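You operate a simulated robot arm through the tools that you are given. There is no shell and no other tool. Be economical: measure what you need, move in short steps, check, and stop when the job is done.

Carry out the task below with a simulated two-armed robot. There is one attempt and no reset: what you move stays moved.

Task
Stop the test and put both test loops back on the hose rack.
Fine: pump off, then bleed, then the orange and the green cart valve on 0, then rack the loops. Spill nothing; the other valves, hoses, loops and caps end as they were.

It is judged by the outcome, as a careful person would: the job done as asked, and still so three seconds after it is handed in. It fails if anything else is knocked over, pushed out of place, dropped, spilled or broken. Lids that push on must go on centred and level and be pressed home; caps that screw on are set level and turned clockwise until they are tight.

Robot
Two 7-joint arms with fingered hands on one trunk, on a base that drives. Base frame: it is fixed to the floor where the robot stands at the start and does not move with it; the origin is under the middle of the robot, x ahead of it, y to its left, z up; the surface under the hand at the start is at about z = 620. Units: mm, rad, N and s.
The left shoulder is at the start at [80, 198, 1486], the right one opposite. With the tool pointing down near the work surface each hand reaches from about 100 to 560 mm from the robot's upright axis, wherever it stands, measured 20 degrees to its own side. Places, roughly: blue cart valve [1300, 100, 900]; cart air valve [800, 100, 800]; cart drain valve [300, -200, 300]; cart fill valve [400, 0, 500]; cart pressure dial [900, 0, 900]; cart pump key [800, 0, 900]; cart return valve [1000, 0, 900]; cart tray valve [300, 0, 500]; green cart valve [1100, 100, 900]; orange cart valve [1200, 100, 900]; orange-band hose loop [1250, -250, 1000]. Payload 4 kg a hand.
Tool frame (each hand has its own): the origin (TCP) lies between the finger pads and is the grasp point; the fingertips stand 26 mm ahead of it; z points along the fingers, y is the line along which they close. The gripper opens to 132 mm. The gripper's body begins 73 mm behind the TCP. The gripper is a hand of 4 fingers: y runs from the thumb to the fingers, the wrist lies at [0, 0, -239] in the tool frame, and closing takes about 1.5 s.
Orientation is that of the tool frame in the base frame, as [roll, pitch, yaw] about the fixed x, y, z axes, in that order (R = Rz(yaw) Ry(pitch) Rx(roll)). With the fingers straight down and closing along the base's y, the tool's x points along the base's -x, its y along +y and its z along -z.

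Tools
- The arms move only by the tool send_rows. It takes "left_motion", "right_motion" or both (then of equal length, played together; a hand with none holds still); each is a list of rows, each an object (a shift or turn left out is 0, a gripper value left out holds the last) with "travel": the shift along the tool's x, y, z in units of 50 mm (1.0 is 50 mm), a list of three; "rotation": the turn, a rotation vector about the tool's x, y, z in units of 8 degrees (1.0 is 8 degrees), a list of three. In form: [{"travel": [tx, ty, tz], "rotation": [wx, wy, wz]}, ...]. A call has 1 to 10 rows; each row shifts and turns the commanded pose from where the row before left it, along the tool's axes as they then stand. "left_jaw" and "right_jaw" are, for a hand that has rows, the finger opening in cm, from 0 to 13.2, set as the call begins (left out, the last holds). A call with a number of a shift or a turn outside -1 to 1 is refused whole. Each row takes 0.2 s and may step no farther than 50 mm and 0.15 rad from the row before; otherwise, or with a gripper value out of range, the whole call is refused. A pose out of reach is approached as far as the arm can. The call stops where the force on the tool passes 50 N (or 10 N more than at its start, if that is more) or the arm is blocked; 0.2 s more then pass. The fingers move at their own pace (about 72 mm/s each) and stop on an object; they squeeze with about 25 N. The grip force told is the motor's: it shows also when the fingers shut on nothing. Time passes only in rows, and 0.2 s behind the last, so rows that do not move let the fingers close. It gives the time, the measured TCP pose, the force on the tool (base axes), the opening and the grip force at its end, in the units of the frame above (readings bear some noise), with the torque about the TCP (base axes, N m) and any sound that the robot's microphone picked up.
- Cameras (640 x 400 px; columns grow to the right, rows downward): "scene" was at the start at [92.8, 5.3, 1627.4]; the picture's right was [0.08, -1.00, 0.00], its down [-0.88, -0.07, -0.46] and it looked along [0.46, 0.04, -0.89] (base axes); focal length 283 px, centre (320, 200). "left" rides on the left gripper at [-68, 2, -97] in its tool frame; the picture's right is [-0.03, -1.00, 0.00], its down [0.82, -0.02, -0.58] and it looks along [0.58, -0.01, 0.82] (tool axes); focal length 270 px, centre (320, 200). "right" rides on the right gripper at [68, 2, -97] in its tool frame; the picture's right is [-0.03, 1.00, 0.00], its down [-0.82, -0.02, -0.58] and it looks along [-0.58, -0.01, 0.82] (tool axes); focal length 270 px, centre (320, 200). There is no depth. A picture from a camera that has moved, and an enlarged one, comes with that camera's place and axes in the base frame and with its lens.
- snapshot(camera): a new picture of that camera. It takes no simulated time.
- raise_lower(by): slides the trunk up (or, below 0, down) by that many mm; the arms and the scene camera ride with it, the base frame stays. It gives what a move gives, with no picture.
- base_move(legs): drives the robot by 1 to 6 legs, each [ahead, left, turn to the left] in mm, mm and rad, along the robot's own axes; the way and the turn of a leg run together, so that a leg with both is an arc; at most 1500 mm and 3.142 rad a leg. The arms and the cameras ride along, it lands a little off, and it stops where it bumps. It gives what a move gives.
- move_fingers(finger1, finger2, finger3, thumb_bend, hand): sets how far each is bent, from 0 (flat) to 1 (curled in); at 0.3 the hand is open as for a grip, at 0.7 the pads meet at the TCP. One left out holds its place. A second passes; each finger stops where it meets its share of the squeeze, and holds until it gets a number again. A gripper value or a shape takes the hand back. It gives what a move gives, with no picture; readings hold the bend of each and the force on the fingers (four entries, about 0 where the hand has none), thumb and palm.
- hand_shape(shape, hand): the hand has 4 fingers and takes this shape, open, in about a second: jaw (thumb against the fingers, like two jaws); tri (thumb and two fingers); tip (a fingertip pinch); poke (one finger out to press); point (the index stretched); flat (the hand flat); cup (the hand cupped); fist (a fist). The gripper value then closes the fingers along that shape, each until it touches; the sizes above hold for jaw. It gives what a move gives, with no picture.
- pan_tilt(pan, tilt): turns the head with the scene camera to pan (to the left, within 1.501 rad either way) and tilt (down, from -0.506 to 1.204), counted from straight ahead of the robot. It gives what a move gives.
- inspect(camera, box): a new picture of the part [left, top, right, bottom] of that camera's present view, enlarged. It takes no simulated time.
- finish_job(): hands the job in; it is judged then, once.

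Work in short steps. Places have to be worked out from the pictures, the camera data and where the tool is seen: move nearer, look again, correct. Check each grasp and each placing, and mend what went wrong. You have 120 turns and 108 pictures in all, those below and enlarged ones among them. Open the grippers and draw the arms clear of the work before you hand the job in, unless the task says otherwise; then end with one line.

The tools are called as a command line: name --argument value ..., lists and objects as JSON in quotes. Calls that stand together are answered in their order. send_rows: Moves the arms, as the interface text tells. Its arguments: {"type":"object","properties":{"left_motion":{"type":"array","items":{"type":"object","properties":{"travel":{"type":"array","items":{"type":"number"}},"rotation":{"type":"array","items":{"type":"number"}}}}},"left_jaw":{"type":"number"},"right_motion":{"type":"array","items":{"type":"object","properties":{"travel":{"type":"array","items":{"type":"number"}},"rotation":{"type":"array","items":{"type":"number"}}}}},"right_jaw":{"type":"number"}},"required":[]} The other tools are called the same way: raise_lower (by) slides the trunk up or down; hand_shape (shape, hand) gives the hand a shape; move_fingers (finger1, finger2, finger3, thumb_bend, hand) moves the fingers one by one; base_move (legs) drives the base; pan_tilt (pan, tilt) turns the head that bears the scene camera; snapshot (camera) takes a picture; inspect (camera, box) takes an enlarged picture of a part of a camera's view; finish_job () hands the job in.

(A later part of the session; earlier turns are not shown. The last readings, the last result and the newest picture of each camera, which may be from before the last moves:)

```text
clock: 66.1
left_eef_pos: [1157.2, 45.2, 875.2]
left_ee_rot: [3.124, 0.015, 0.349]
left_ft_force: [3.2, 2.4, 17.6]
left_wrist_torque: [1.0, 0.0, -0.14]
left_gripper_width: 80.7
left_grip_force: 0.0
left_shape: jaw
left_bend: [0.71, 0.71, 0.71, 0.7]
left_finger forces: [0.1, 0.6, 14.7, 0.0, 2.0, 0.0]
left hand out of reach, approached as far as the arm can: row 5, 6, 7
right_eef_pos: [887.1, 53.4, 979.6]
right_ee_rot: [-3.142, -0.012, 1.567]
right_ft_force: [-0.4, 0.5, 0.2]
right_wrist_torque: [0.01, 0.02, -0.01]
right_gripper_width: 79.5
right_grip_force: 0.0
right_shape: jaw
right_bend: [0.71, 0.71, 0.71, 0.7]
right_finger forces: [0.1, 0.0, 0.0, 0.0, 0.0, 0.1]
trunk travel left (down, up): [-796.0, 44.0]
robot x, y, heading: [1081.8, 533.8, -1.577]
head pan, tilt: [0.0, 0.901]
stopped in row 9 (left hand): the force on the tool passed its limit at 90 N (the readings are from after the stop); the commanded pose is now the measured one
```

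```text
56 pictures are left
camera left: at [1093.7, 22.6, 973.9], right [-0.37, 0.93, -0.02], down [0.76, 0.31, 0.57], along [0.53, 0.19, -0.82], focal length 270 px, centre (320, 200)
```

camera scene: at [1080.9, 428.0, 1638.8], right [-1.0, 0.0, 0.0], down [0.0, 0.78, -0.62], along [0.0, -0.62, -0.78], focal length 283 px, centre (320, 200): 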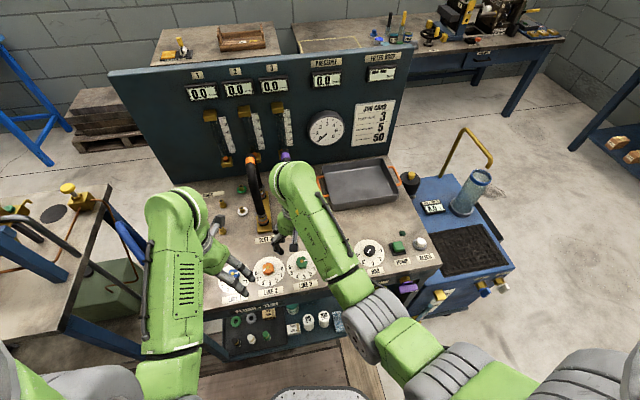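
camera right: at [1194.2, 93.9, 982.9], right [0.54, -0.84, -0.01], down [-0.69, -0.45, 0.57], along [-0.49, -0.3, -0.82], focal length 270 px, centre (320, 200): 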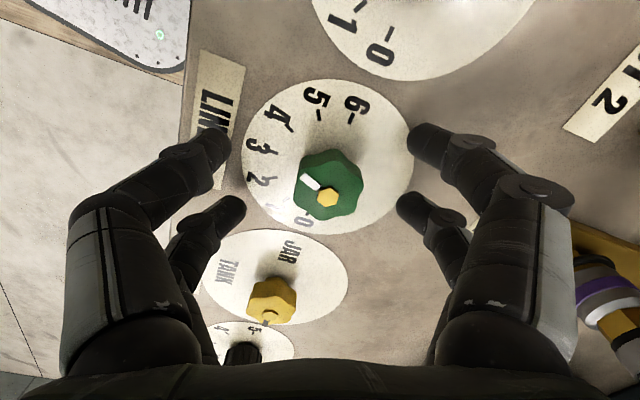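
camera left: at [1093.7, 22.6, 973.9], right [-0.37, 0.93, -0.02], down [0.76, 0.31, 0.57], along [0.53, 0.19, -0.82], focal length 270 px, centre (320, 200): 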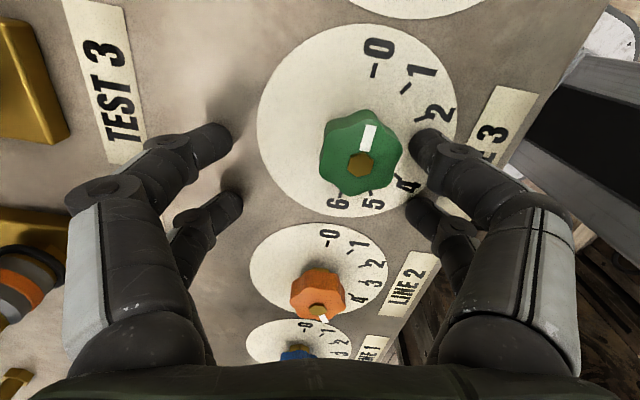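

The rotation passed the wrist's limit and drifted the hand onto the green knob's edge. I lift straight up and re-examine green.

send_rows --left_motion '[{"travel": [0, 0, -0.9]}, {"travel": [0, 0, -0.9]}, {"rotation": [0, 0, -0.98]}, {"rotation": [0, 0, -0.98]}, {"rotation": [0, 0, -0.98]}, {}]'

inspect --camera "left" --box '[200, 20, 520, 220]'

```text
clock: 67.5
left_eef_pos: [1135.4, 37.0, 943.3]
left_ee_rot: [3.138, 0.012, 0.762]
left_ft_force: [0.4, 0.4, -0.7]
left_wrist_torque: [-0.05, 0.02, -0.04]
left_gripper_width: 79.8
left_grip_force: 0.1
left_shape: jaw
left_bend: [0.71, 0.71, 0.71, 0.7]
left_finger forces: [0.0, 0.0, 0.0, 0.0, 0.0, 0.0]
left hand out of reach, approached as far as the arm can: row 1, 2
right_eef_pos: [887.3, 48.6, 976.1]
right_ee_rot: [3.14, -0.016, 1.57]
right_ft_force: [-0.7, 0.8, -0.3]
right_wrist_torque: [0.02, -0.01, 0.02]
right_gripper_width: 79.6
right_grip_force: 0.1
right_shape: jaw
right_bend: [0.71, 0.71, 0.71, 0.7]
right_finger forces: [0.1, 0.1, 0.0, 0.0, 0.1, 0.0]
trunk travel left (down, up): [-796.0, 44.0]
robot x, y, heading: [1084.1, 536.7, -1.576]
head pan, tilt: [0.0, 0.901]
```

```text
2.00 times, centred on (360, 120) of left
camera zoom: at [1087.1, -9.0, 1040.6], right [-0.71, 0.71, -0.01], down [0.58, 0.59, 0.57], along [0.4, 0.4, -0.82], focal length 541 px, centre (240, 360)
```

zoom: 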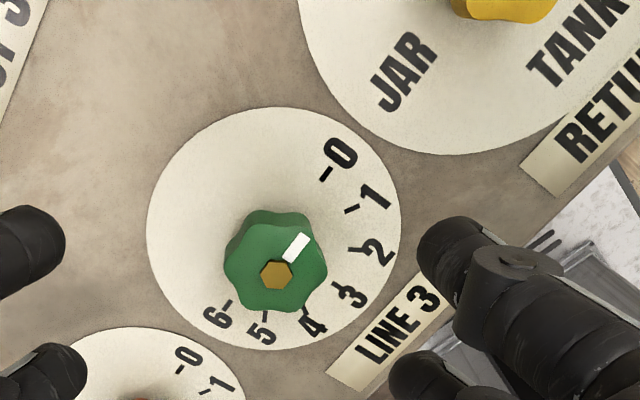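

Green still stands on 0. I raise a bit and move back over orange without passing the wrist limit.

send_rows --left_motion '[{"travel": [0, 0, -0.5], "rotation": [0, 0, -0.6]}, {"travel": [0.6, 0.34, 0]}, {"travel": [0.6, 0.34, 0]}, {"travel": [0.6, 0.34, 0]}, {}]'

snapshot --camera "left"

```text
clock: 68.7
left_eef_pos: [1234.3, 71.0, 967.8]
left_ee_rot: [3.136, 0.013, 0.843]
left_ft_force: [-0.7, 0.8, -0.6]
left_wrist_torque: [-0.03, 0.02, 0.01]
left_gripper_width: 80.1
left_grip_force: 0.1
left_shape: jaw
left_bend: [0.71, 0.71, 0.71, 0.7]
left_finger forces: [0.0, 0.0, 0.1, 0.0, 0.1, 0.0]
right_eef_pos: [888.0, 47.8, 977.5]
right_ee_rot: [3.141, -0.016, 1.57]
right_ft_force: [0.7, 0.8, -0.4]
right_wrist_torque: [-0.01, 0.02, 0.02]
right_gripper_width: 80.0
right_grip_force: 0.0
right_shape: jaw
right_bend: [0.71, 0.71, 0.71, 0.7]
right_finger forces: [0.0, 0.0, 0.1, 0.1, 0.0, 0.0]
trunk travel left (down, up): [-796.0, 44.0]
robot x, y, heading: [1081.8, 538.7, -1.576]
head pan, tilt: [0.0, 0.901]
```

```text
54 pictures are left
camera left: at [1188.9, 21.3, 1065.8], right [-0.76, 0.65, -0.01], down [0.53, 0.63, 0.57], along [0.37, 0.43, -0.82], focal length 270 px, centre (320, 200)
```

left: 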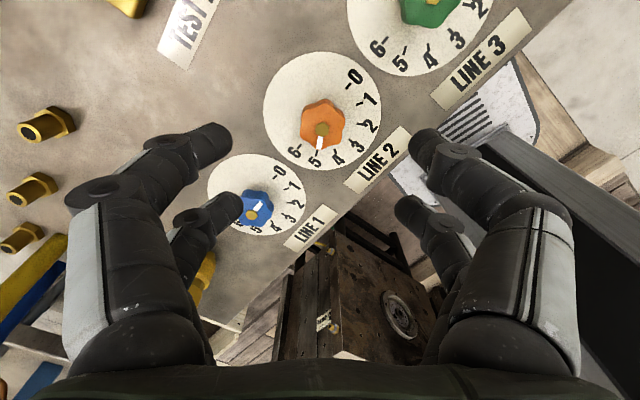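

Centred over the orange knob. I descend and close on it.

send_rows --left_motion '[{"travel": [0, 0, 0.85]}, {"travel": [0, 0, 0.8]}, {}]'

send_rows --left_motion '[{}, {}, {}, {}, {}, {}, {}]' --left_jaw 0

inspect --camera "left" --box '[200, 80, 460, 280]'

```text
clock: 69.5
left_eef_pos: [1234.9, 71.6, 885.0]
left_ee_rot: [3.136, 0.012, 0.843]
left_ft_force: [0.3, 0.3, 0.0]
left_wrist_torque: [-0.02, -0.01, 0.0]
left_gripper_width: 79.9
left_grip_force: 0.1
left_shape: jaw
left_bend: [0.71, 0.71, 0.71, 0.7]
left_finger forces: [0.1, 0.0, 0.0, 0.1, 0.1, 0.1]
right_eef_pos: [886.9, 50.5, 977.4]
right_ee_rot: [3.138, -0.016, 1.569]
right_ft_force: [1.0, -0.4, -0.4]
right_wrist_torque: [-0.01, 0.02, 0.04]
right_gripper_width: 79.6
right_grip_force: 0.1
right_shape: jaw
right_bend: [0.71, 0.71, 0.71, 0.7]
right_finger forces: [0.0, 0.0, 0.1, 0.0, 0.0, 0.1]
trunk travel left (down, up): [-796.0, 44.0]
robot x, y, heading: [1084.6, 535.9, -1.568]
head pan, tilt: [0.0, 0.901]
```

```text
clock: 71.1
left_eef_pos: [1236.5, 69.3, 883.7]
left_ee_rot: [3.138, 0.013, 0.848]
left_ft_force: [6.0, -2.1, -3.8]
left_wrist_torque: [0.04, -0.17, 0.0]
left_gripper_width: 4.5
left_grip_force: 25.5
left_shape: jaw
left_bend: [0.7, 0.71, 0.72, 0.72]
left_finger forces: [29.0, 20.3, 27.0, 0.1, 0.0, 0.1]
right_eef_pos: [888.9, 47.6, 976.6]
right_ee_rot: [3.138, -0.016, 1.572]
right_ft_force: [-0.3, -0.2, -0.4]
right_wrist_torque: [0.0, -0.03, -0.04]
right_gripper_width: 79.9
right_grip_force: 0.1
right_shape: jaw
right_bend: [0.71, 0.71, 0.71, 0.7]
right_finger forces: [0.1, 0.0, 0.0, 0.0, 0.0, 0.0]
trunk travel left (down, up): [-796.0, 44.0]
robot x, y, heading: [1079.6, 532.3, -1.574]
head pan, tilt: [0.0, 0.901]
```

```text
2.00 times, centred on (330, 180) of left
camera zoom: at [1192.0, 20.2, 980.9], right [-0.76, 0.65, 0.0], down [0.53, 0.63, 0.57], along [0.37, 0.43, -0.82], focal length 541 px, centre (300, 240)
```

zoom: 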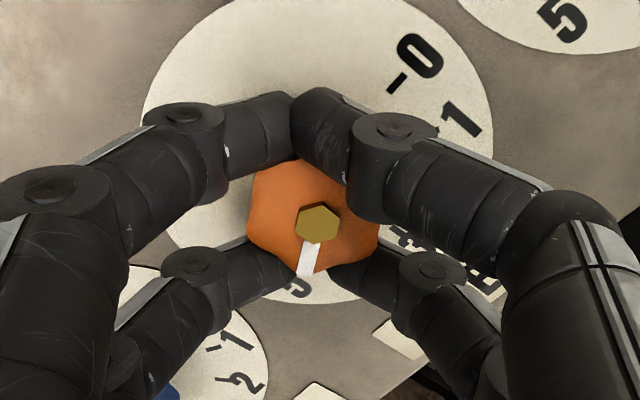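

Good grip. I turn counter-clockwise 56° and check.

send_rows --left_motion '[{"rotation": [0, 0, -1]}, {"rotation": [0, 0, -1]}, {"rotation": [0, 0, -1]}, {"rotation": [0, 0, -1]}, {"rotation": [0, 0, -1]}, {"rotation": [0, 0, -1]}, {"rotation": [0, 0, -1]}]'

inspect --camera "left" --box '[200, 80, 460, 280]'

```text
clock: 72.7
left_eef_pos: [1236.1, 73.6, 883.4]
left_ee_rot: [-3.133, 0.01, 1.823]
left_ft_force: [14.7, 15.3, -9.2]
left_wrist_torque: [0.36, -0.32, -0.04]
left_gripper_width: 3.2
left_grip_force: 25.3
left_shape: jaw
left_bend: [0.7, 0.7, 0.72, 0.72]
left_finger forces: [31.4, 28.5, 28.2, 0.0, 0.0, 0.0]
right_eef_pos: [889.9, 50.4, 978.0]
right_ee_rot: [3.141, -0.014, 1.571]
right_ft_force: [0.4, -0.2, 0.1]
right_wrist_torque: [-0.01, -0.01, -0.02]
right_gripper_width: 79.5
right_grip_force: 0.1
right_shape: jaw
right_bend: [0.71, 0.71, 0.71, 0.7]
right_finger forces: [0.0, 0.0, 0.0, 0.0, 0.1, 0.0]
trunk travel left (down, up): [-796.0, 44.0]
robot x, y, heading: [1081.7, 538.3, -1.57]
head pan, tilt: [0.0, 0.901]
```

```text
2.00 times, centred on (330, 180) of left
camera zoom: at [1255.1, 9.5, 981.0], right [-0.96, -0.28, 0.01], down [-0.22, 0.79, 0.57], along [-0.16, 0.55, -0.82], focal length 541 px, centre (300, 240)
```

zoom: 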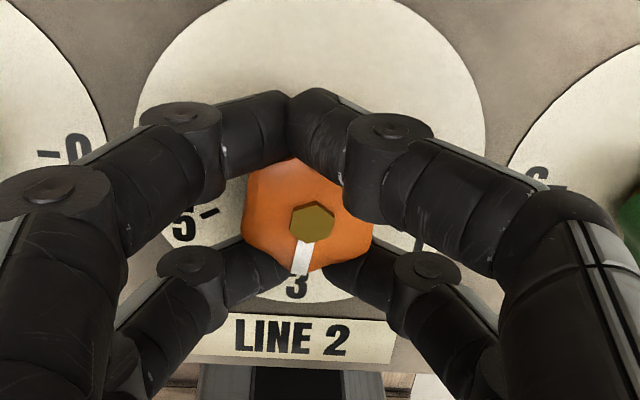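

Now at ≈3. I continue another 56°, relieving the side load.

send_rows --left_motion '[{"travel": [0.02, 0.03, 0], "rotation": [0, 0, -1]}, {"rotation": [0, 0, -1]}, {"rotation": [0, 0, -1]}, {"rotation": [0, 0, -1]}, {"rotation": [0, 0, -1]}, {"rotation": [0, 0, -1]}]'

inspect --camera "left" --box '[200, 80, 460, 280]'

```text
clock: 74.1
left_eef_pos: [1234.7, 74.1, 884.3]
left_ee_rot: [-3.129, -0.002, 2.66]
left_ft_force: [2.4, 23.9, -15.4]
left_wrist_torque: [0.53, -0.14, -0.04]
left_gripper_width: 2.6
left_grip_force: 24.5
left_shape: jaw
left_bend: [0.69, 0.7, 0.72, 0.72]
left_finger forces: [34.0, 28.5, 27.0, 0.0, 0.0, 0.0]
right_eef_pos: [888.6, 50.2, 977.7]
right_ee_rot: [3.141, -0.013, 1.569]
right_ft_force: [0.1, 0.0, 0.0]
right_wrist_torque: [-0.03, 0.0, 0.02]
right_gripper_width: 79.9
right_grip_force: 0.1
right_shape: jaw
right_bend: [0.71, 0.71, 0.71, 0.7]
right_finger forces: [0.0, 0.1, 0.0, 0.0, 0.0, 0.1]
trunk travel left (down, up): [-796.0, 44.0]
robot x, y, heading: [1082.4, 535.3, -1.57]
head pan, tilt: [0.0, 0.901]
```

```text
2.00 times, centred on (330, 180) of left
camera zoom: at [1296.6, 46.7, 980.8], right [-0.44, -0.9, 0.01], down [-0.73, 0.37, 0.58], along [-0.52, 0.24, -0.82], focal length 541 px, centre (300, 240)
```

zoom: 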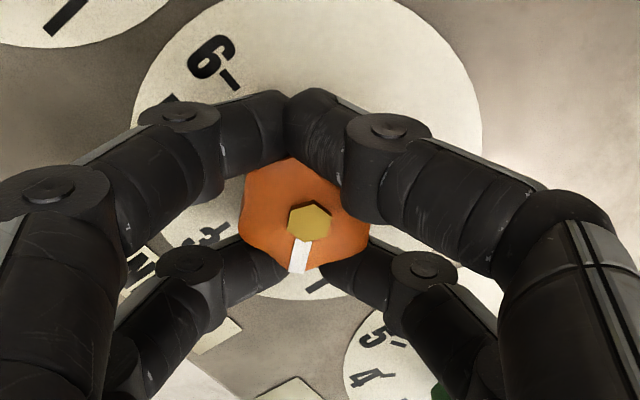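

Mark ≈1.3. I regrip rather than test the wrist limit: open, rise, rotate back 40°, lower.

send_rows --left_motion '[{}, {}, {}, {"travel": [0, 0, -0.9]}, {"rotation": [0, 0, 1]}, {"rotation": [0, 0, 1]}, {"rotation": [0, 0, 1]}, {"rotation": [0, 0, 1]}, {"rotation": [0, 0, 1]}, {}]' --left_jaw 8

inspect --camera "left" --box '[200, 60, 440, 240]'

```text
clock: 76.3
left_eef_pos: [1235.8, 72.1, 931.3]
left_ee_rot: [-3.13, 0.01, 1.96]
left_ft_force: [0.2, -0.2, -0.6]
left_wrist_torque: [0.02, 0.01, 0.01]
left_gripper_width: 79.6
left_grip_force: 0.0
left_shape: jaw
left_bend: [0.71, 0.71, 0.71, 0.7]
left_finger forces: [0.0, 0.0, 0.1, 0.0, 0.1, 0.0]
right_eef_pos: [887.5, 49.3, 977.1]
right_ee_rot: [3.141, -0.015, 1.57]
right_ft_force: [-0.2, -0.1, 0.6]
right_wrist_torque: [-0.01, 0.01, 0.03]
right_gripper_width: 79.8
right_grip_force: 0.1
right_shape: jaw
right_bend: [0.71, 0.71, 0.71, 0.7]
right_finger forces: [0.0, 0.0, 0.0, 0.0, 0.1, 0.1]
trunk travel left (down, up): [-796.0, 44.0]
robot x, y, heading: [1078.5, 535.3, -1.57]
head pan, tilt: [0.0, 0.901]
```

```text
2.22 times, centred on (320, 150) of left
camera zoom: at [1262.3, 12.3, 1028.0], right [-0.92, -0.4, 0.01], down [-0.32, 0.76, 0.57], along [-0.24, 0.52, -0.82], focal length 601 px, centre (320, 311)
```

zoom: 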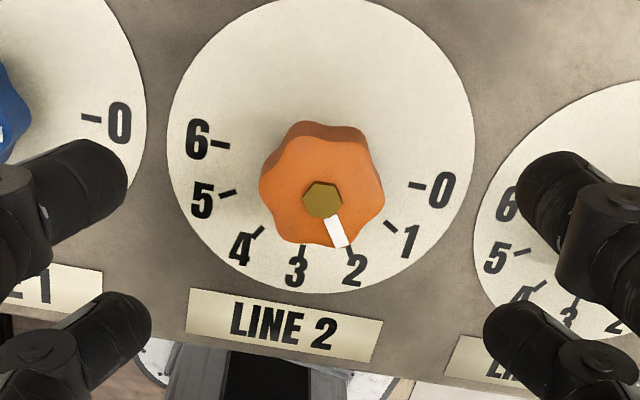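

Mark at ≈1.85, so 55° remain. I wind back a bit more, lower, close, and turn.

send_rows --left_motion '[{"rotation": [0, 0, 1]}, {"rotation": [0, 0, 1]}, {"rotation": [0, 0, 1]}, {"travel": [0, 0, 0.93]}, {}]'

send_rows --left_motion '[{}, {}, {}, {}, {}, {}, {}]' --left_jaw 0

send_rows --left_motion '[{"rotation": [0, 0, -1]}, {"rotation": [0, 0, -1]}, {"rotation": [0, 0, -1]}, {"rotation": [0, 0, -1]}, {"rotation": [0, 0, -1]}, {"rotation": [0, 0, -1]}, {"rotation": [0, 0, -1]}, {}]'

send_rows --left_motion '[{}, {}, {}, {"travel": [0, 0, -0.9]}, {}]' --left_jaw 8

inspect --camera "left" --box '[200, 60, 440, 240]'

```text
clock: 77.5
left_eef_pos: [1233.8, 70.4, 883.1]
left_ee_rot: [-3.137, 0.014, 1.541]
left_ft_force: [0.2, 0.2, 0.0]
left_wrist_torque: [0.03, -0.03, -0.01]
left_gripper_width: 79.5
left_grip_force: 0.1
left_shape: jaw
left_bend: [0.71, 0.71, 0.71, 0.7]
left_finger forces: [0.0, 0.1, 0.0, 0.0, 0.0, 0.0]
right_eef_pos: [888.1, 48.1, 977.5]
right_ee_rot: [3.14, -0.016, 1.569]
right_ft_force: [0.5, 0.7, -0.2]
right_wrist_torque: [0.0, 0.0, 0.0]
right_gripper_width: 79.6
right_grip_force: 0.1
right_shape: jaw
right_bend: [0.71, 0.71, 0.71, 0.7]
right_finger forces: [0.0, 0.0, 0.1, 0.0, 0.0, 0.0]
trunk travel left (down, up): [-796.0, 44.0]
robot x, y, heading: [1078.7, 533.9, -1.568]
head pan, tilt: [0.0, 0.901]
```

```text
clock: 79.1
left_eef_pos: [1234.4, 69.9, 883.2]
left_ee_rot: [-3.135, 0.013, 1.544]
left_ft_force: [1.0, 3.4, -5.7]
left_wrist_torque: [0.03, -0.02, 0.02]
left_gripper_width: 3.7
left_grip_force: 24.5
left_shape: jaw
left_bend: [0.7, 0.72, 0.73, 0.71]
left_finger forces: [0.1, 20.3, 19.3, 0.0, 0.1, 0.1]
right_eef_pos: [887.7, 48.8, 977.6]
right_ee_rot: [3.14, -0.016, 1.569]
right_ft_force: [-1.6, 0.0, -0.5]
right_wrist_torque: [0.0, -0.01, -0.02]
right_gripper_width: 79.7
right_grip_force: 0.1
right_shape: jaw
right_bend: [0.71, 0.71, 0.71, 0.7]
right_finger forces: [0.1, 0.0, 0.0, 0.0, 0.1, 0.0]
trunk travel left (down, up): [-796.0, 44.0]
robot x, y, heading: [1083.3, 534.1, -1.572]
head pan, tilt: [0.0, 0.901]
```

```text
clock: 80.9
left_eef_pos: [1235.4, 72.7, 883.2]
left_ee_rot: [-3.128, 0.004, 2.522]
left_ft_force: [7.1, 9.2, -5.3]
left_wrist_torque: [0.13, -0.19, -0.03]
left_gripper_width: 3.3
left_grip_force: 25.1
left_shape: jaw
left_bend: [0.69, 0.72, 0.73, 0.71]
left_finger forces: [31.5, 23.7, 18.6, 0.0, 0.0, 0.0]
right_eef_pos: [887.5, 50.2, 977.0]
right_ee_rot: [3.14, -0.016, 1.57]
right_ft_force: [0.0, 0.2, -0.2]
right_wrist_torque: [-0.01, 0.0, -0.02]
right_gripper_width: 79.6
right_grip_force: 0.0
right_shape: jaw
right_bend: [0.71, 0.71, 0.71, 0.7]
right_finger forces: [0.0, 0.1, 0.0, 0.0, 0.0, 0.0]
trunk travel left (down, up): [-796.0, 44.0]
robot x, y, heading: [1081.5, 537.5, -1.572]
head pan, tilt: [0.0, 0.901]
```

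```text
clock: 82.1
left_eef_pos: [1235.7, 73.0, 928.8]
left_ee_rot: [-3.127, 0.004, 2.519]
left_ft_force: [0.4, 0.0, -0.4]
left_wrist_torque: [0.0, 0.0, 0.01]
left_gripper_width: 79.6
left_grip_force: 0.1
left_shape: jaw
left_bend: [0.71, 0.71, 0.71, 0.7]
left_finger forces: [0.1, 0.1, 0.0, 0.1, 0.0, 0.0]
right_eef_pos: [886.9, 48.9, 977.5]
right_ee_rot: [3.139, -0.016, 1.57]
right_ft_force: [-0.1, 0.0, 0.3]
right_wrist_torque: [0.01, 0.01, 0.02]
right_gripper_width: 79.6
right_grip_force: 0.0
right_shape: jaw
right_bend: [0.71, 0.71, 0.71, 0.7]
right_finger forces: [0.0, 0.0, 0.0, 0.1, 0.0, 0.0]
trunk travel left (down, up): [-796.0, 44.0]
robot x, y, heading: [1082.6, 533.7, -1.576]
head pan, tilt: [0.0, 0.901]
```

```text
2.22 times, centred on (320, 150) of left
camera zoom: at [1291.9, 36.4, 1025.3], right [-0.56, -0.83, 0.01], down [-0.67, 0.47, 0.57], along [-0.48, 0.31, -0.82], focal length 601 px, centre (320, 311)
```

zoom: 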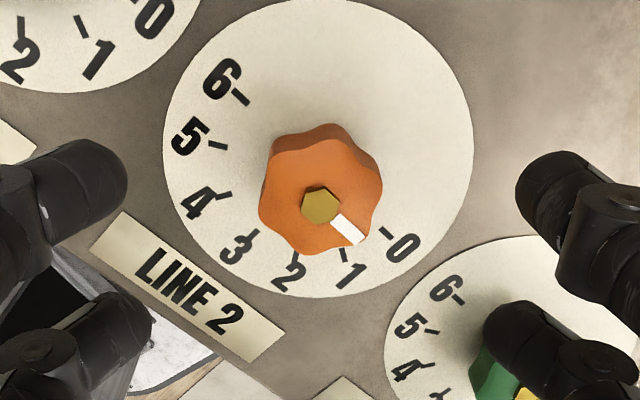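

Orange is on 0. Now the loops: I raise the left hand and look closely at the loops and the rack.

send_rows --left_motion '[{"travel": [0, 0, -0.9]}, {"rotation": [0, 0, 1]}, {"rotation": [0, 0, 1]}, {"rotation": [0, 0, 1]}, {"rotation": [0, 0, 1]}, {"rotation": [0, 0, 1]}, {"rotation": [0, 0, 1]}, {"rotation": [0, 0, 0.8]}, {"travel": [0.5, 0, 0]}]'

inspect --camera "scene" --box '[160, 140, 320, 260]'

```text
clock: 84.1
left_eef_pos: [1234.8, 100.6, 974.0]
left_ee_rot: [-3.137, 0.015, 1.568]
left_ft_force: [-0.6, 0.0, -0.6]
left_wrist_torque: [-0.03, -0.03, 0.01]
left_gripper_width: 79.9
left_grip_force: 0.0
left_shape: jaw
left_bend: [0.71, 0.71, 0.71, 0.7]
left_finger forces: [0.0, 0.0, 0.1, 0.0, 0.0, 0.0]
right_eef_pos: [887.2, 50.1, 977.4]
right_ee_rot: [3.141, -0.015, 1.567]
right_ft_force: [0.0, 0.6, 0.8]
right_wrist_torque: [-0.03, -0.02, 0.04]
right_gripper_width: 80.1
right_grip_force: 0.0
right_shape: jaw
right_bend: [0.71, 0.71, 0.71, 0.7]
right_finger forces: [0.1, 0.0, 0.1, 0.0, 0.1, 0.1]
trunk travel left (down, up): [-796.0, 44.0]
robot x, y, heading: [1080.2, 537.9, -1.566]
head pan, tilt: [0.0, 0.901]
```

```text
3.33 times, centred on (240, 200) of scene
camera zoom: at [1081.1, 431.6, 1640.6], right [-1.0, 0.0, 0.0], down [0.0, 0.78, -0.62], along [0.0, -0.62, -0.78], focal length 942 px, centre (587, 200)
```

zoom: 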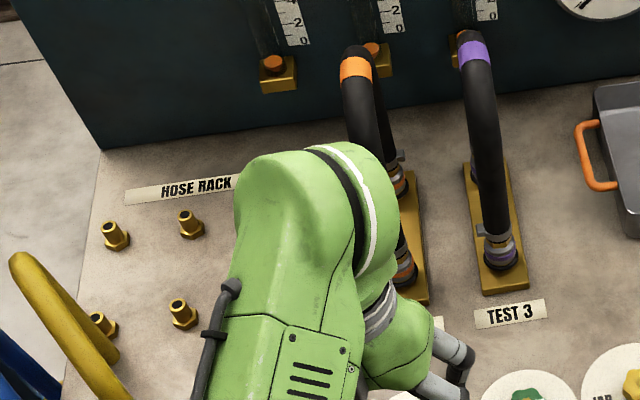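

Rack pairs found (spacing ≈108 mm, matching the loops): C3 ≈ (1392,-51)/(1412,-156), C2 ≈ (1463,-37)/(1483,-143). Loop tops at z≈1100. I inspect the couplings and the caps first.

inspect --camera "scene" --box '[245, 140, 305, 220]'

inspect --camera "scene" --box '[160, 180, 220, 240]'

```text
5.00 times, centred on (275, 180) of scene
camera zoom: at [1081.1, 431.6, 1640.6], right [-1.0, 0.0, 0.0], down [0.0, 0.78, -0.62], along [0.0, -0.62, -0.78], focal length 1414 px, centre (545, 300)
```

zoom: 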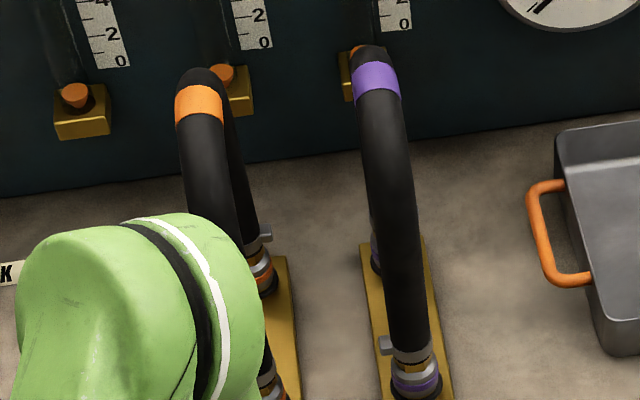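

```text
6.67 times, centred on (190, 210) of scene
camera zoom: at [1081.1, 431.6, 1640.6], right [-1.0, 0.0, 0.0], down [0.0, 0.78, -0.62], along [0.0, -0.62, -0.78], focal length 1885 px, centre (1187, 133)
```

zoom: 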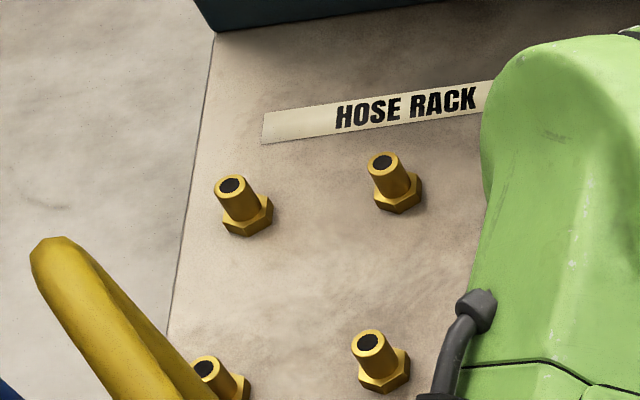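

Simple hose nipples, so the loops should lift off. I raise the left hand, then go out over the orange loop.

send_rows --left_motion '[{"travel": [-0.8, 0, 0], "rotation": [0, 0, -0.7]}, {"travel": [0, 0, -1], "rotation": [0, 0, -0.7]}, {"travel": [0, 0, -1]}, {"travel": [-0.3, 0, -0.9]}, {"travel": [-0.3, 0, -0.9]}, {}]' --left_jaw 7

snapshot --camera "left"

snapshot --camera "scene"

```text
clock: 85.5
left_eef_pos: [1238.8, 7.7, 1145.3]
left_ee_rot: [-3.13, 0.018, 1.766]
left_ft_force: [-0.2, -0.4, 1.1]
left_wrist_torque: [0.03, -0.02, 0.03]
left_gripper_width: 70.4
left_grip_force: 0.1
left_shape: jaw
left_bend: [0.72, 0.72, 0.72, 0.7]
left_finger forces: [0.1, 0.0, 0.1, 0.1, 0.1, 0.0]
left hand out of reach, approached as far as the arm can: row 4, 5
right_eef_pos: [887.3, 50.4, 977.1]
right_ee_rot: [3.14, -0.016, 1.57]
right_ft_force: [-0.3, 0.1, -0.5]
right_wrist_torque: [0.0, 0.01, 0.01]
right_gripper_width: 79.6
right_grip_force: 0.1
right_shape: jaw
right_bend: [0.71, 0.71, 0.71, 0.7]
right_finger forces: [0.0, 0.0, 0.1, 0.0, 0.1, 0.1]
trunk travel left (down, up): [-796.0, 44.0]
robot x, y, heading: [1082.1, 531.4, -1.564]
head pan, tilt: [0.0, 0.901]
```

```text
45 pictures are left
camera left: at [1254.3, -56.4, 1243.1], right [-0.98, -0.22, 0.01], down [-0.17, 0.81, 0.57], along [-0.13, 0.55, -0.82], focal length 270 px, centre (320, 200)
```

left: 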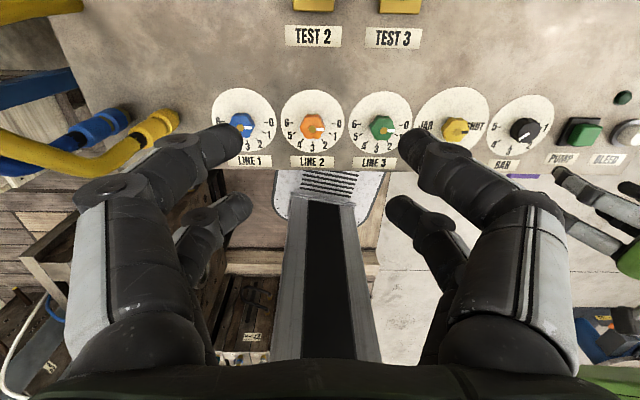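

```text
44 pictures are left
camera scene: at [1080.9, 431.7, 1640.6], right [-1.0, 0.0, 0.0], down [0.0, 0.78, -0.62], along [0.0, -0.62, -0.78], focal length 283 px, centre (320, 200)
```

scene: 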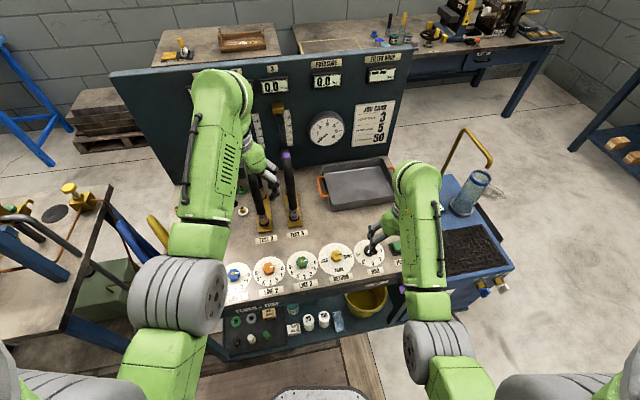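

I need more height before passing over the arch; I step out and up.

send_rows --left_motion '[{"travel": [-0.4, 0, -0.4]}, {"travel": [-0.4, 0, -0.4]}, {}]'

inspect --camera "scene" --box '[180, 80, 340, 220]'

```text
clock: 86.3
left_eef_pos: [1246.8, -29.2, 1184.7]
left_ee_rot: [-3.131, 0.015, 1.767]
left_ft_force: [-0.2, 0.1, -0.6]
left_wrist_torque: [-0.02, 0.0, 0.03]
left_gripper_width: 70.5
left_grip_force: 0.0
left_shape: jaw
left_bend: [0.72, 0.72, 0.72, 0.7]
left_finger forces: [0.0, 0.0, 0.0, 0.0, 0.0, 0.0]
right_eef_pos: [887.2, 50.5, 976.4]
right_ee_rot: [3.141, -0.015, 1.569]
right_ft_force: [0.6, 0.3, -0.2]
right_wrist_torque: [0.02, -0.01, -0.04]
right_gripper_width: 79.7
right_grip_force: 0.1
right_shape: jaw
right_bend: [0.71, 0.71, 0.71, 0.7]
right_finger forces: [0.1, 0.1, 0.0, 0.0, 0.0, 0.0]
trunk travel left (down, up): [-796.0, 44.0]
robot x, y, heading: [1080.3, 535.4, -1.569]
head pan, tilt: [0.0, 0.901]
```

```text
2.86 times, centred on (260, 150) of scene
camera zoom: at [1081.1, 431.4, 1640.6], right [-1.0, 0.0, 0.0], down [0.0, 0.78, -0.62], along [0.0, -0.62, -0.78], focal length 808 px, centre (491, 343)
```

zoom: 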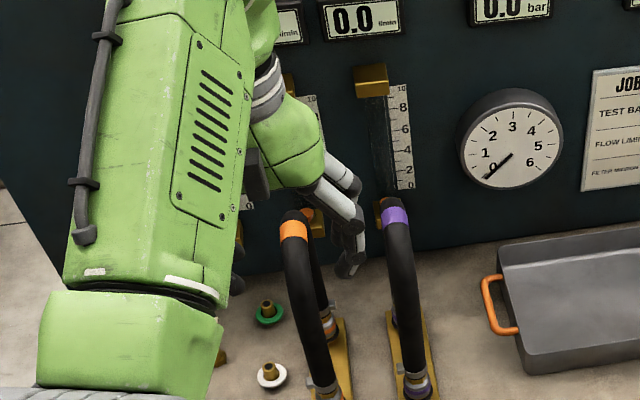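

Height is 1185; I move over the arch centre and look with the left camera.

send_rows --left_motion '[{"travel": [-0.95, 0.03, 0]}, {"travel": [-0.95, 0.03, 0]}, {"travel": [-0.2, 0, 0]}, {}]'

snapshot --camera "left"

inspect --camera "scene" --box '[180, 80, 340, 220]'

```text
clock: 87.3
left_eef_pos: [1271.4, -133.2, 1185.6]
left_ee_rot: [-3.131, 0.015, 1.766]
left_ft_force: [0.4, 0.4, -0.2]
left_wrist_torque: [-0.01, 0.01, 0.04]
left_gripper_width: 70.5
left_grip_force: 0.1
left_shape: jaw
left_bend: [0.72, 0.72, 0.72, 0.7]
left_finger forces: [0.0, 0.0, 0.0, 0.0, 0.0, 0.0]
right_eef_pos: [886.9, 49.5, 976.7]
right_ee_rot: [3.139, -0.016, 1.569]
right_ft_force: [0.1, 0.1, 0.3]
right_wrist_torque: [0.01, 0.01, 0.0]
right_gripper_width: 79.9
right_grip_force: 0.1
right_shape: jaw
right_bend: [0.71, 0.71, 0.71, 0.7]
right_finger forces: [0.1, 0.1, 0.1, 0.1, 0.1, 0.1]
trunk travel left (down, up): [-796.0, 44.0]
robot x, y, heading: [1085.6, 533.3, -1.571]
head pan, tilt: [0.0, 0.901]
```

```text
42 pictures are left
camera left: at [1286.0, -197.4, 1282.6], right [-0.98, -0.22, 0.01], down [-0.17, 0.81, 0.57], along [-0.13, 0.55, -0.82], focal length 270 px, centre (320, 200)
```

left: 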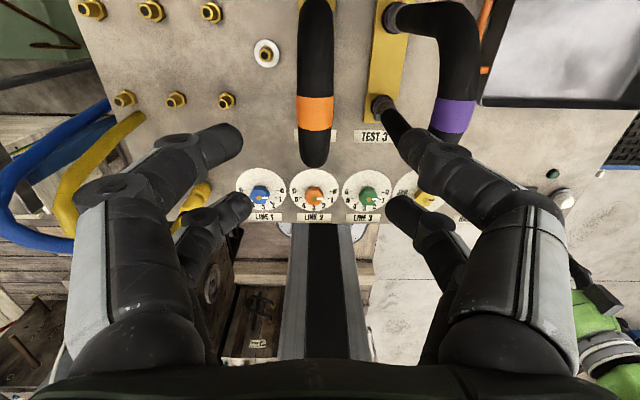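

```text
2.86 times, centred on (260, 150) of scene
camera zoom: at [1080.7, 431.0, 1640.6], right [-1.0, 0.0, 0.0], down [0.0, 0.78, -0.62], along [0.0, -0.62, -0.78], focal length 808 px, centre (491, 343)
```

zoom: 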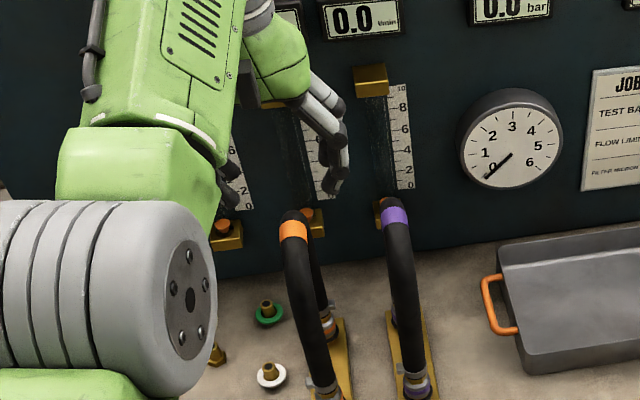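

Clear view. The orange arch top ≈ (1275, -144, 1098). I adjust and lower the open fingers around it.

send_rows --left_motion '[{"travel": [-0.23, 0.035, 0]}, {"travel": [0, 0, 0.9]}, {"travel": [0, 0, 0.8]}, {}]'

snapshot --camera "left"

```text
clock: 88.3
left_eef_pos: [1272.1, -144.5, 1100.4]
left_ee_rot: [-3.134, 0.013, 1.765]
left_ft_force: [0.4, -0.6, 0.0]
left_wrist_torque: [-0.01, -0.01, -0.02]
left_gripper_width: 70.5
left_grip_force: 0.0
left_shape: jaw
left_bend: [0.72, 0.72, 0.72, 0.7]
left_finger forces: [0.0, 0.0, 0.0, 0.0, 0.0, 0.1]
right_eef_pos: [887.6, 47.7, 977.7]
right_ee_rot: [3.14, -0.015, 1.568]
right_ft_force: [0.4, -0.4, -0.2]
right_wrist_torque: [-0.01, 0.01, -0.01]
right_gripper_width: 79.6
right_grip_force: 0.1
right_shape: jaw
right_bend: [0.71, 0.71, 0.71, 0.7]
right_finger forces: [0.0, 0.1, 0.0, 0.0, 0.1, 0.1]
trunk travel left (down, up): [-796.0, 44.0]
robot x, y, heading: [1081.3, 536.5, -1.571]
head pan, tilt: [0.0, 0.901]
```

```text
40 pictures are left
camera left: at [1288.1, -209.7, 1197.5], right [-0.98, -0.22, 0.01], down [-0.18, 0.8, 0.57], along [-0.13, 0.55, -0.82], focal length 270 px, centre (320, 200)
```

left: 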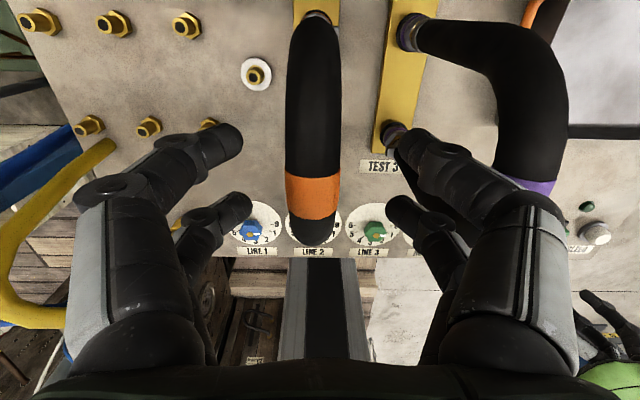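

The band sits between the fingers. I lower 7 mm, centre, and close.

send_rows --left_motion '[{"travel": [0, 0.05, 0.14]}, {}]'

send_rows --left_motion '[{}, {}, {}, {}, {}, {}]' --left_jaw 0

snapshot --camera "left"

```text
clock: 88.9
left_eef_pos: [1276.8, -145.5, 1092.8]
left_ee_rot: [-3.132, 0.012, 1.765]
left_ft_force: [0.8, 0.1, 0.3]
left_wrist_torque: [0.0, 0.02, 0.0]
left_gripper_width: 70.2
left_grip_force: 0.1
left_shape: jaw
left_bend: [0.72, 0.72, 0.72, 0.7]
left_finger forces: [0.0, 0.0, 0.0, 0.0, 0.0, 0.0]
right_eef_pos: [886.7, 47.6, 976.8]
right_ee_rot: [3.139, -0.016, 1.569]
right_ft_force: [0.7, 0.4, 0.0]
right_wrist_torque: [-0.01, 0.01, -0.01]
right_gripper_width: 79.9
right_grip_force: 0.0
right_shape: jaw
right_bend: [0.71, 0.71, 0.71, 0.7]
right_finger forces: [0.0, 0.1, 0.1, 0.1, 0.0, 0.0]
trunk travel left (down, up): [-796.0, 44.0]
robot x, y, heading: [1083.2, 534.4, -1.568]
head pan, tilt: [0.0, 0.901]
```

```text
clock: 90.3
left_eef_pos: [1275.6, -145.5, 1090.9]
left_ee_rot: [-3.135, 0.009, 1.764]
left_ft_force: [-1.2, 2.9, -6.7]
left_wrist_torque: [-0.04, 0.02, 0.01]
left_gripper_width: 17.0
left_grip_force: 24.3
left_shape: jaw
left_bend: [0.73, 0.73, 0.72, 0.7]
left_finger forces: [22.3, 21.6, 21.8, 0.0, 22.1, 0.1]
right_eef_pos: [887.2, 47.8, 976.0]
right_ee_rot: [3.141, -0.017, 1.567]
right_ft_force: [-0.2, -0.4, -0.9]
right_wrist_torque: [0.01, 0.03, 0.01]
right_gripper_width: 80.0
right_grip_force: 0.0
right_shape: jaw
right_bend: [0.71, 0.71, 0.71, 0.7]
right_finger forces: [0.0, 0.0, 0.1, 0.0, 0.0, 0.0]
trunk travel left (down, up): [-796.0, 44.0]
robot x, y, heading: [1080.5, 536.3, -1.57]
head pan, tilt: [0.0, 0.901]
```

```text
39 pictures are left
camera left: at [1291.2, -210.2, 1188.6], right [-0.98, -0.22, 0.01], down [-0.17, 0.8, 0.57], along [-0.13, 0.55, -0.82], focal length 270 px, centre (320, 200)
```

left: 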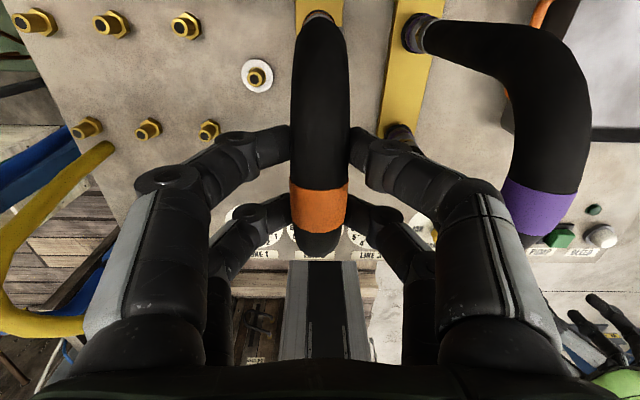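

All four fingers grip (22 N each). I pull straight up in small steps, watching the force.

send_rows --left_motion '[{"travel": [0, 0, -0.1]}, {"travel": [0, 0, -0.1]}, {"travel": [0, 0, -0.1]}, {}]'

```text
clock: 91.3
left_eef_pos: [1276.0, -145.8, 1108.5]
left_ee_rot: [-3.133, 0.012, 1.766]
left_ft_force: [-0.3, 0.1, -2.8]
left_wrist_torque: [-0.03, 0.01, -0.01]
left_gripper_width: 17.0
left_grip_force: 24.9
left_shape: jaw
left_bend: [0.73, 0.73, 0.72, 0.71]
left_finger forces: [22.0, 20.4, 20.4, 0.0, 21.7, 0.1]
right_eef_pos: [888.0, 49.2, 978.1]
right_ee_rot: [3.139, -0.015, 1.57]
right_ft_force: [-0.3, -0.2, 0.1]
right_wrist_torque: [0.03, -0.03, 0.01]
right_gripper_width: 79.6
right_grip_force: 0.1
right_shape: jaw
right_bend: [0.71, 0.71, 0.71, 0.7]
right_finger forces: [0.0, 0.0, 0.0, 0.0, 0.0, 0.1]
trunk travel left (down, up): [-796.0, 44.0]
robot x, y, heading: [1082.1, 537.0, -1.572]
head pan, tilt: [0.0, 0.901]
```

It lifts freely (≈2.8 N weight). I raise it well clear and look.

send_rows --left_motion '[{"travel": [0, 0, -0.6]}, {"travel": [0, 0, -0.6]}, {"travel": [0, 0, -0.6]}, {}]'

snapshot --camera "left"

inspect --camera "scene" --box '[160, 100, 320, 240]'

```text
clock: 92.3
left_eef_pos: [1276.4, -144.4, 1196.2]
left_ee_rot: [-3.133, 0.013, 1.766]
left_ft_force: [0.3, 0.5, -2.5]
left_wrist_torque: [-0.01, -0.02, 0.01]
left_gripper_width: 16.9
left_grip_force: 25.2
left_shape: jaw
left_bend: [0.73, 0.73, 0.72, 0.71]
left_finger forces: [21.8, 20.4, 20.5, 0.1, 21.6, 0.0]
right_eef_pos: [888.0, 48.0, 976.4]
right_ee_rot: [3.139, -0.018, 1.569]
right_ft_force: [0.0, 0.4, -0.5]
right_wrist_torque: [-0.02, 0.03, 0.0]
right_gripper_width: 80.1
right_grip_force: 0.0
right_shape: jaw
right_bend: [0.71, 0.71, 0.71, 0.7]
right_finger forces: [0.1, 0.0, 0.1, 0.1, 0.0, 0.1]
trunk travel left (down, up): [-796.0, 44.0]
robot x, y, heading: [1081.8, 534.1, -1.568]
head pan, tilt: [0.0, 0.901]
```

```text
38 pictures are left
camera left: at [1290.4, -208.7, 1294.2], right [-0.98, -0.22, 0.01], down [-0.17, 0.8, 0.57], along [-0.13, 0.55, -0.82], focal length 270 px, centre (320, 200)
```

left: 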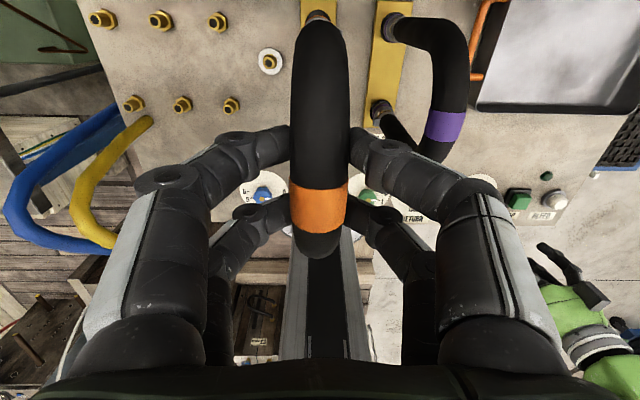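

```text
2.86 times, centred on (240, 170) of scene
camera zoom: at [1081.2, 428.7, 1640.4], right [-1.0, 0.0, 0.0], down [0.0, 0.78, -0.62], along [0.0, -0.62, -0.78], focal length 808 px, centre (549, 286)
```

zoom: 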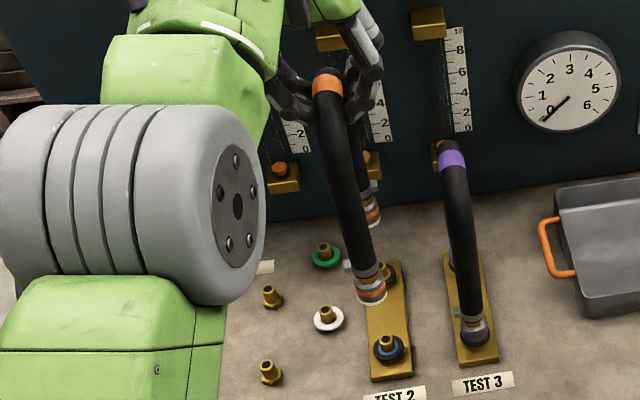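

The ports and rack pairs lie in line: C3 is ≈133 mm and C2 ≈204 mm along the cart axis from TEST 2. I carry the orange loop over C2 at this height.

send_rows --left_motion '[{"travel": [0, 0.68, 0]}, {"travel": [0, 0.68, 0]}, {"travel": [0, 0.68, 0]}, {"travel": [0, 0.68, 0]}, {"travel": [0, 0.68, 0]}, {"travel": [0, 0.68, 0]}, {}]'

snapshot --camera "left"

inspect --camera "scene" --box '[120, 100, 320, 260]'

```text
clock: 93.9
left_eef_pos: [1477.5, -107.0, 1194.7]
left_ee_rot: [-3.135, 0.013, 1.764]
left_ft_force: [-0.4, -0.1, -2.9]
left_wrist_torque: [-0.01, 0.01, 0.0]
left_gripper_width: 16.6
left_grip_force: 25.0
left_shape: jaw
left_bend: [0.73, 0.73, 0.72, 0.71]
left_finger forces: [21.9, 20.4, 20.4, 0.0, 21.8, 0.1]
right_eef_pos: [886.1, 48.4, 977.1]
right_ee_rot: [3.141, -0.017, 1.569]
right_ft_force: [0.6, -0.5, 0.6]
right_wrist_torque: [-0.02, -0.01, -0.02]
right_gripper_width: 79.8
right_grip_force: 0.0
right_shape: jaw
right_bend: [0.71, 0.71, 0.71, 0.7]
right_finger forces: [0.0, 0.0, 0.0, 0.0, 0.0, 0.1]
trunk travel left (down, up): [-796.0, 44.0]
robot x, y, heading: [1082.5, 534.8, -1.568]
head pan, tilt: [0.0, 0.901]
```

```text
36 pictures are left
camera left: at [1492.9, -171.6, 1292.1], right [-0.98, -0.22, 0.01], down [-0.17, 0.8, 0.57], along [-0.13, 0.55, -0.82], focal length 270 px, centre (320, 200)
```

left: 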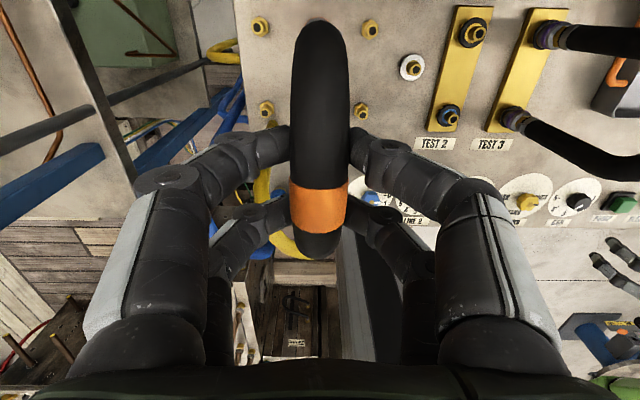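

```text
2.50 times, centred on (220, 180) of scene
camera zoom: at [1080.8, 428.9, 1640.4], right [-1.0, 0.0, 0.0], down [0.0, 0.78, -0.62], along [0.0, -0.62, -0.78], focal length 707 px, centre (570, 250)
```

zoom: 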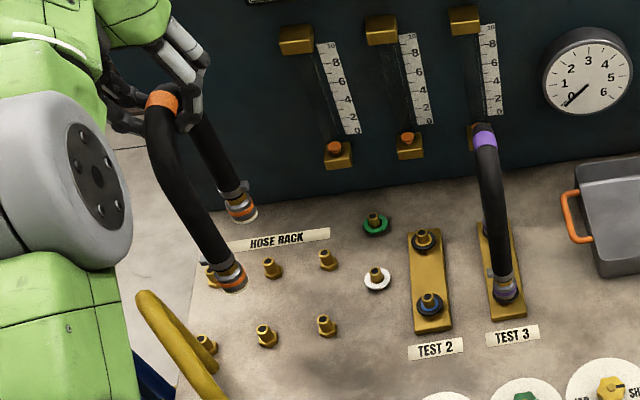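

From both cameras the C2 midpoint is ≈ (1481, -105). I correct by ~4 mm and lower to just above the nipples.

send_rows --left_motion '[{"travel": [0.02, 0.07, 0]}, {"travel": [0, 0, 0.5]}, {"travel": [0, 0, 0.5]}, {}]'

inspect --camera "scene" --box '[160, 140, 240, 200]'

inspect --camera "scene" --box '[160, 180, 240, 260]'

```text
clock: 94.9
left_eef_pos: [1479.1, -104.7, 1145.3]
left_ee_rot: [-3.131, 0.012, 1.766]
left_ft_force: [0.4, 0.3, -2.6]
left_wrist_torque: [0.0, 0.0, 0.0]
left_gripper_width: 17.0
left_grip_force: 25.0
left_shape: jaw
left_bend: [0.73, 0.73, 0.72, 0.71]
left_finger forces: [22.0, 20.2, 20.2, 0.0, 21.6, 0.0]
right_eef_pos: [887.2, 48.7, 978.2]
right_ee_rot: [3.141, -0.015, 1.57]
right_ft_force: [-0.4, -1.0, 0.5]
right_wrist_torque: [-0.02, 0.02, 0.02]
right_gripper_width: 79.6
right_grip_force: 0.1
right_shape: jaw
right_bend: [0.71, 0.71, 0.71, 0.7]
right_finger forces: [0.0, 0.0, 0.1, 0.0, 0.1, 0.1]
trunk travel left (down, up): [-796.0, 44.0]
robot x, y, heading: [1080.1, 536.8, -1.569]
head pan, tilt: [0.0, 0.901]
```

```text
6.67 times, centred on (200, 170) of scene
camera zoom: at [1081.4, 429.3, 1640.4], right [-1.0, 0.0, 0.0], down [0.0, 0.78, -0.62], along [0.0, -0.62, -0.78], focal length 1885 px, centre (1120, 400)
```

zoom: 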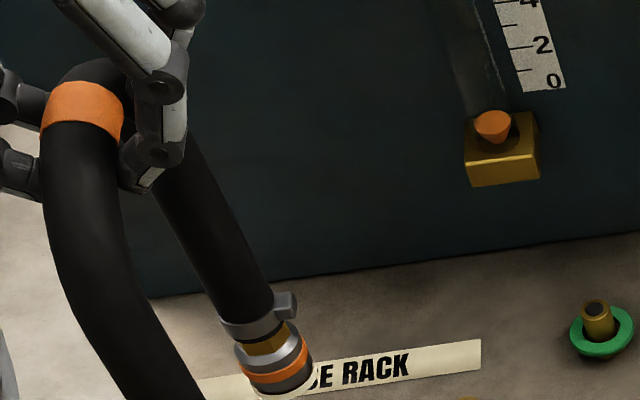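

```text
5.00 times, centred on (200, 220) of scene
camera zoom: at [1081.4, 429.3, 1640.4], right [-1.0, 0.0, 0.0], down [0.0, 0.78, -0.62], along [0.0, -0.62, -0.78], focal length 1414 px, centre (920, 100)
```

zoom: 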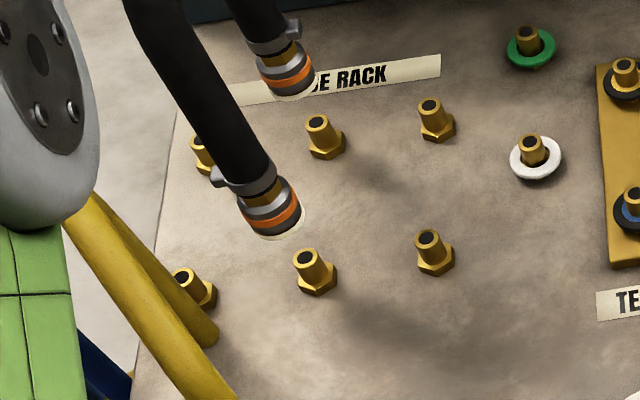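

The ends appear several mm toward +x of the nipples (loop leans slightly in the grip). I shift 5 mm back, lower 22 mm more and compare again directly.

send_rows --left_motion '[{"travel": [0, -0.1, 0]}, {"travel": [0, 0, 0.44]}, {}]'

inspect --camera "scene" --box '[160, 180, 240, 260]'

```text
clock: 95.7
left_eef_pos: [1473.7, -105.8, 1123.0]
left_ee_rot: [-3.134, 0.013, 1.764]
left_ft_force: [-0.3, -0.8, -2.5]
left_wrist_torque: [0.03, 0.02, 0.01]
left_gripper_width: 16.9
left_grip_force: 24.6
left_shape: jaw
left_bend: [0.73, 0.73, 0.72, 0.71]
left_finger forces: [21.8, 20.2, 20.1, 0.0, 21.5, 0.1]
right_eef_pos: [888.6, 47.7, 977.6]
right_ee_rot: [3.139, -0.017, 1.568]
right_ft_force: [0.0, 0.3, -0.2]
right_wrist_torque: [0.01, -0.02, -0.06]
right_gripper_width: 79.8
right_grip_force: 0.2
right_shape: jaw
right_bend: [0.71, 0.71, 0.71, 0.7]
right_finger forces: [0.0, 0.0, 0.1, 0.1, 0.0, 0.0]
trunk travel left (down, up): [-796.0, 44.0]
robot x, y, heading: [1079.7, 532.3, -1.57]
head pan, tilt: [0.0, 0.901]
```

```text
5.00 times, centred on (200, 220) of scene
camera zoom: at [1081.8, 429.1, 1640.4], right [-1.0, 0.0, 0.0], down [0.0, 0.78, -0.62], along [0.0, -0.62, -0.78], focal length 1414 px, centre (920, 100)
```

zoom: 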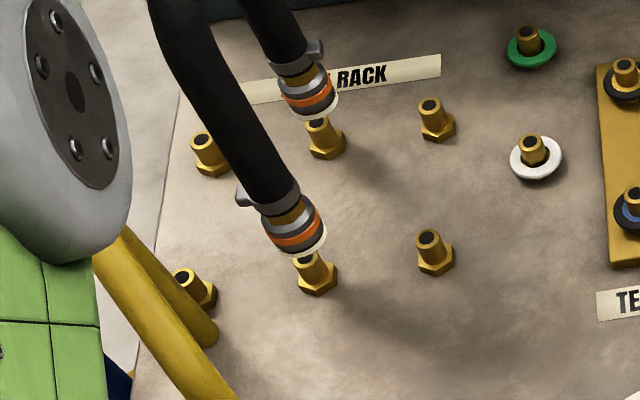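

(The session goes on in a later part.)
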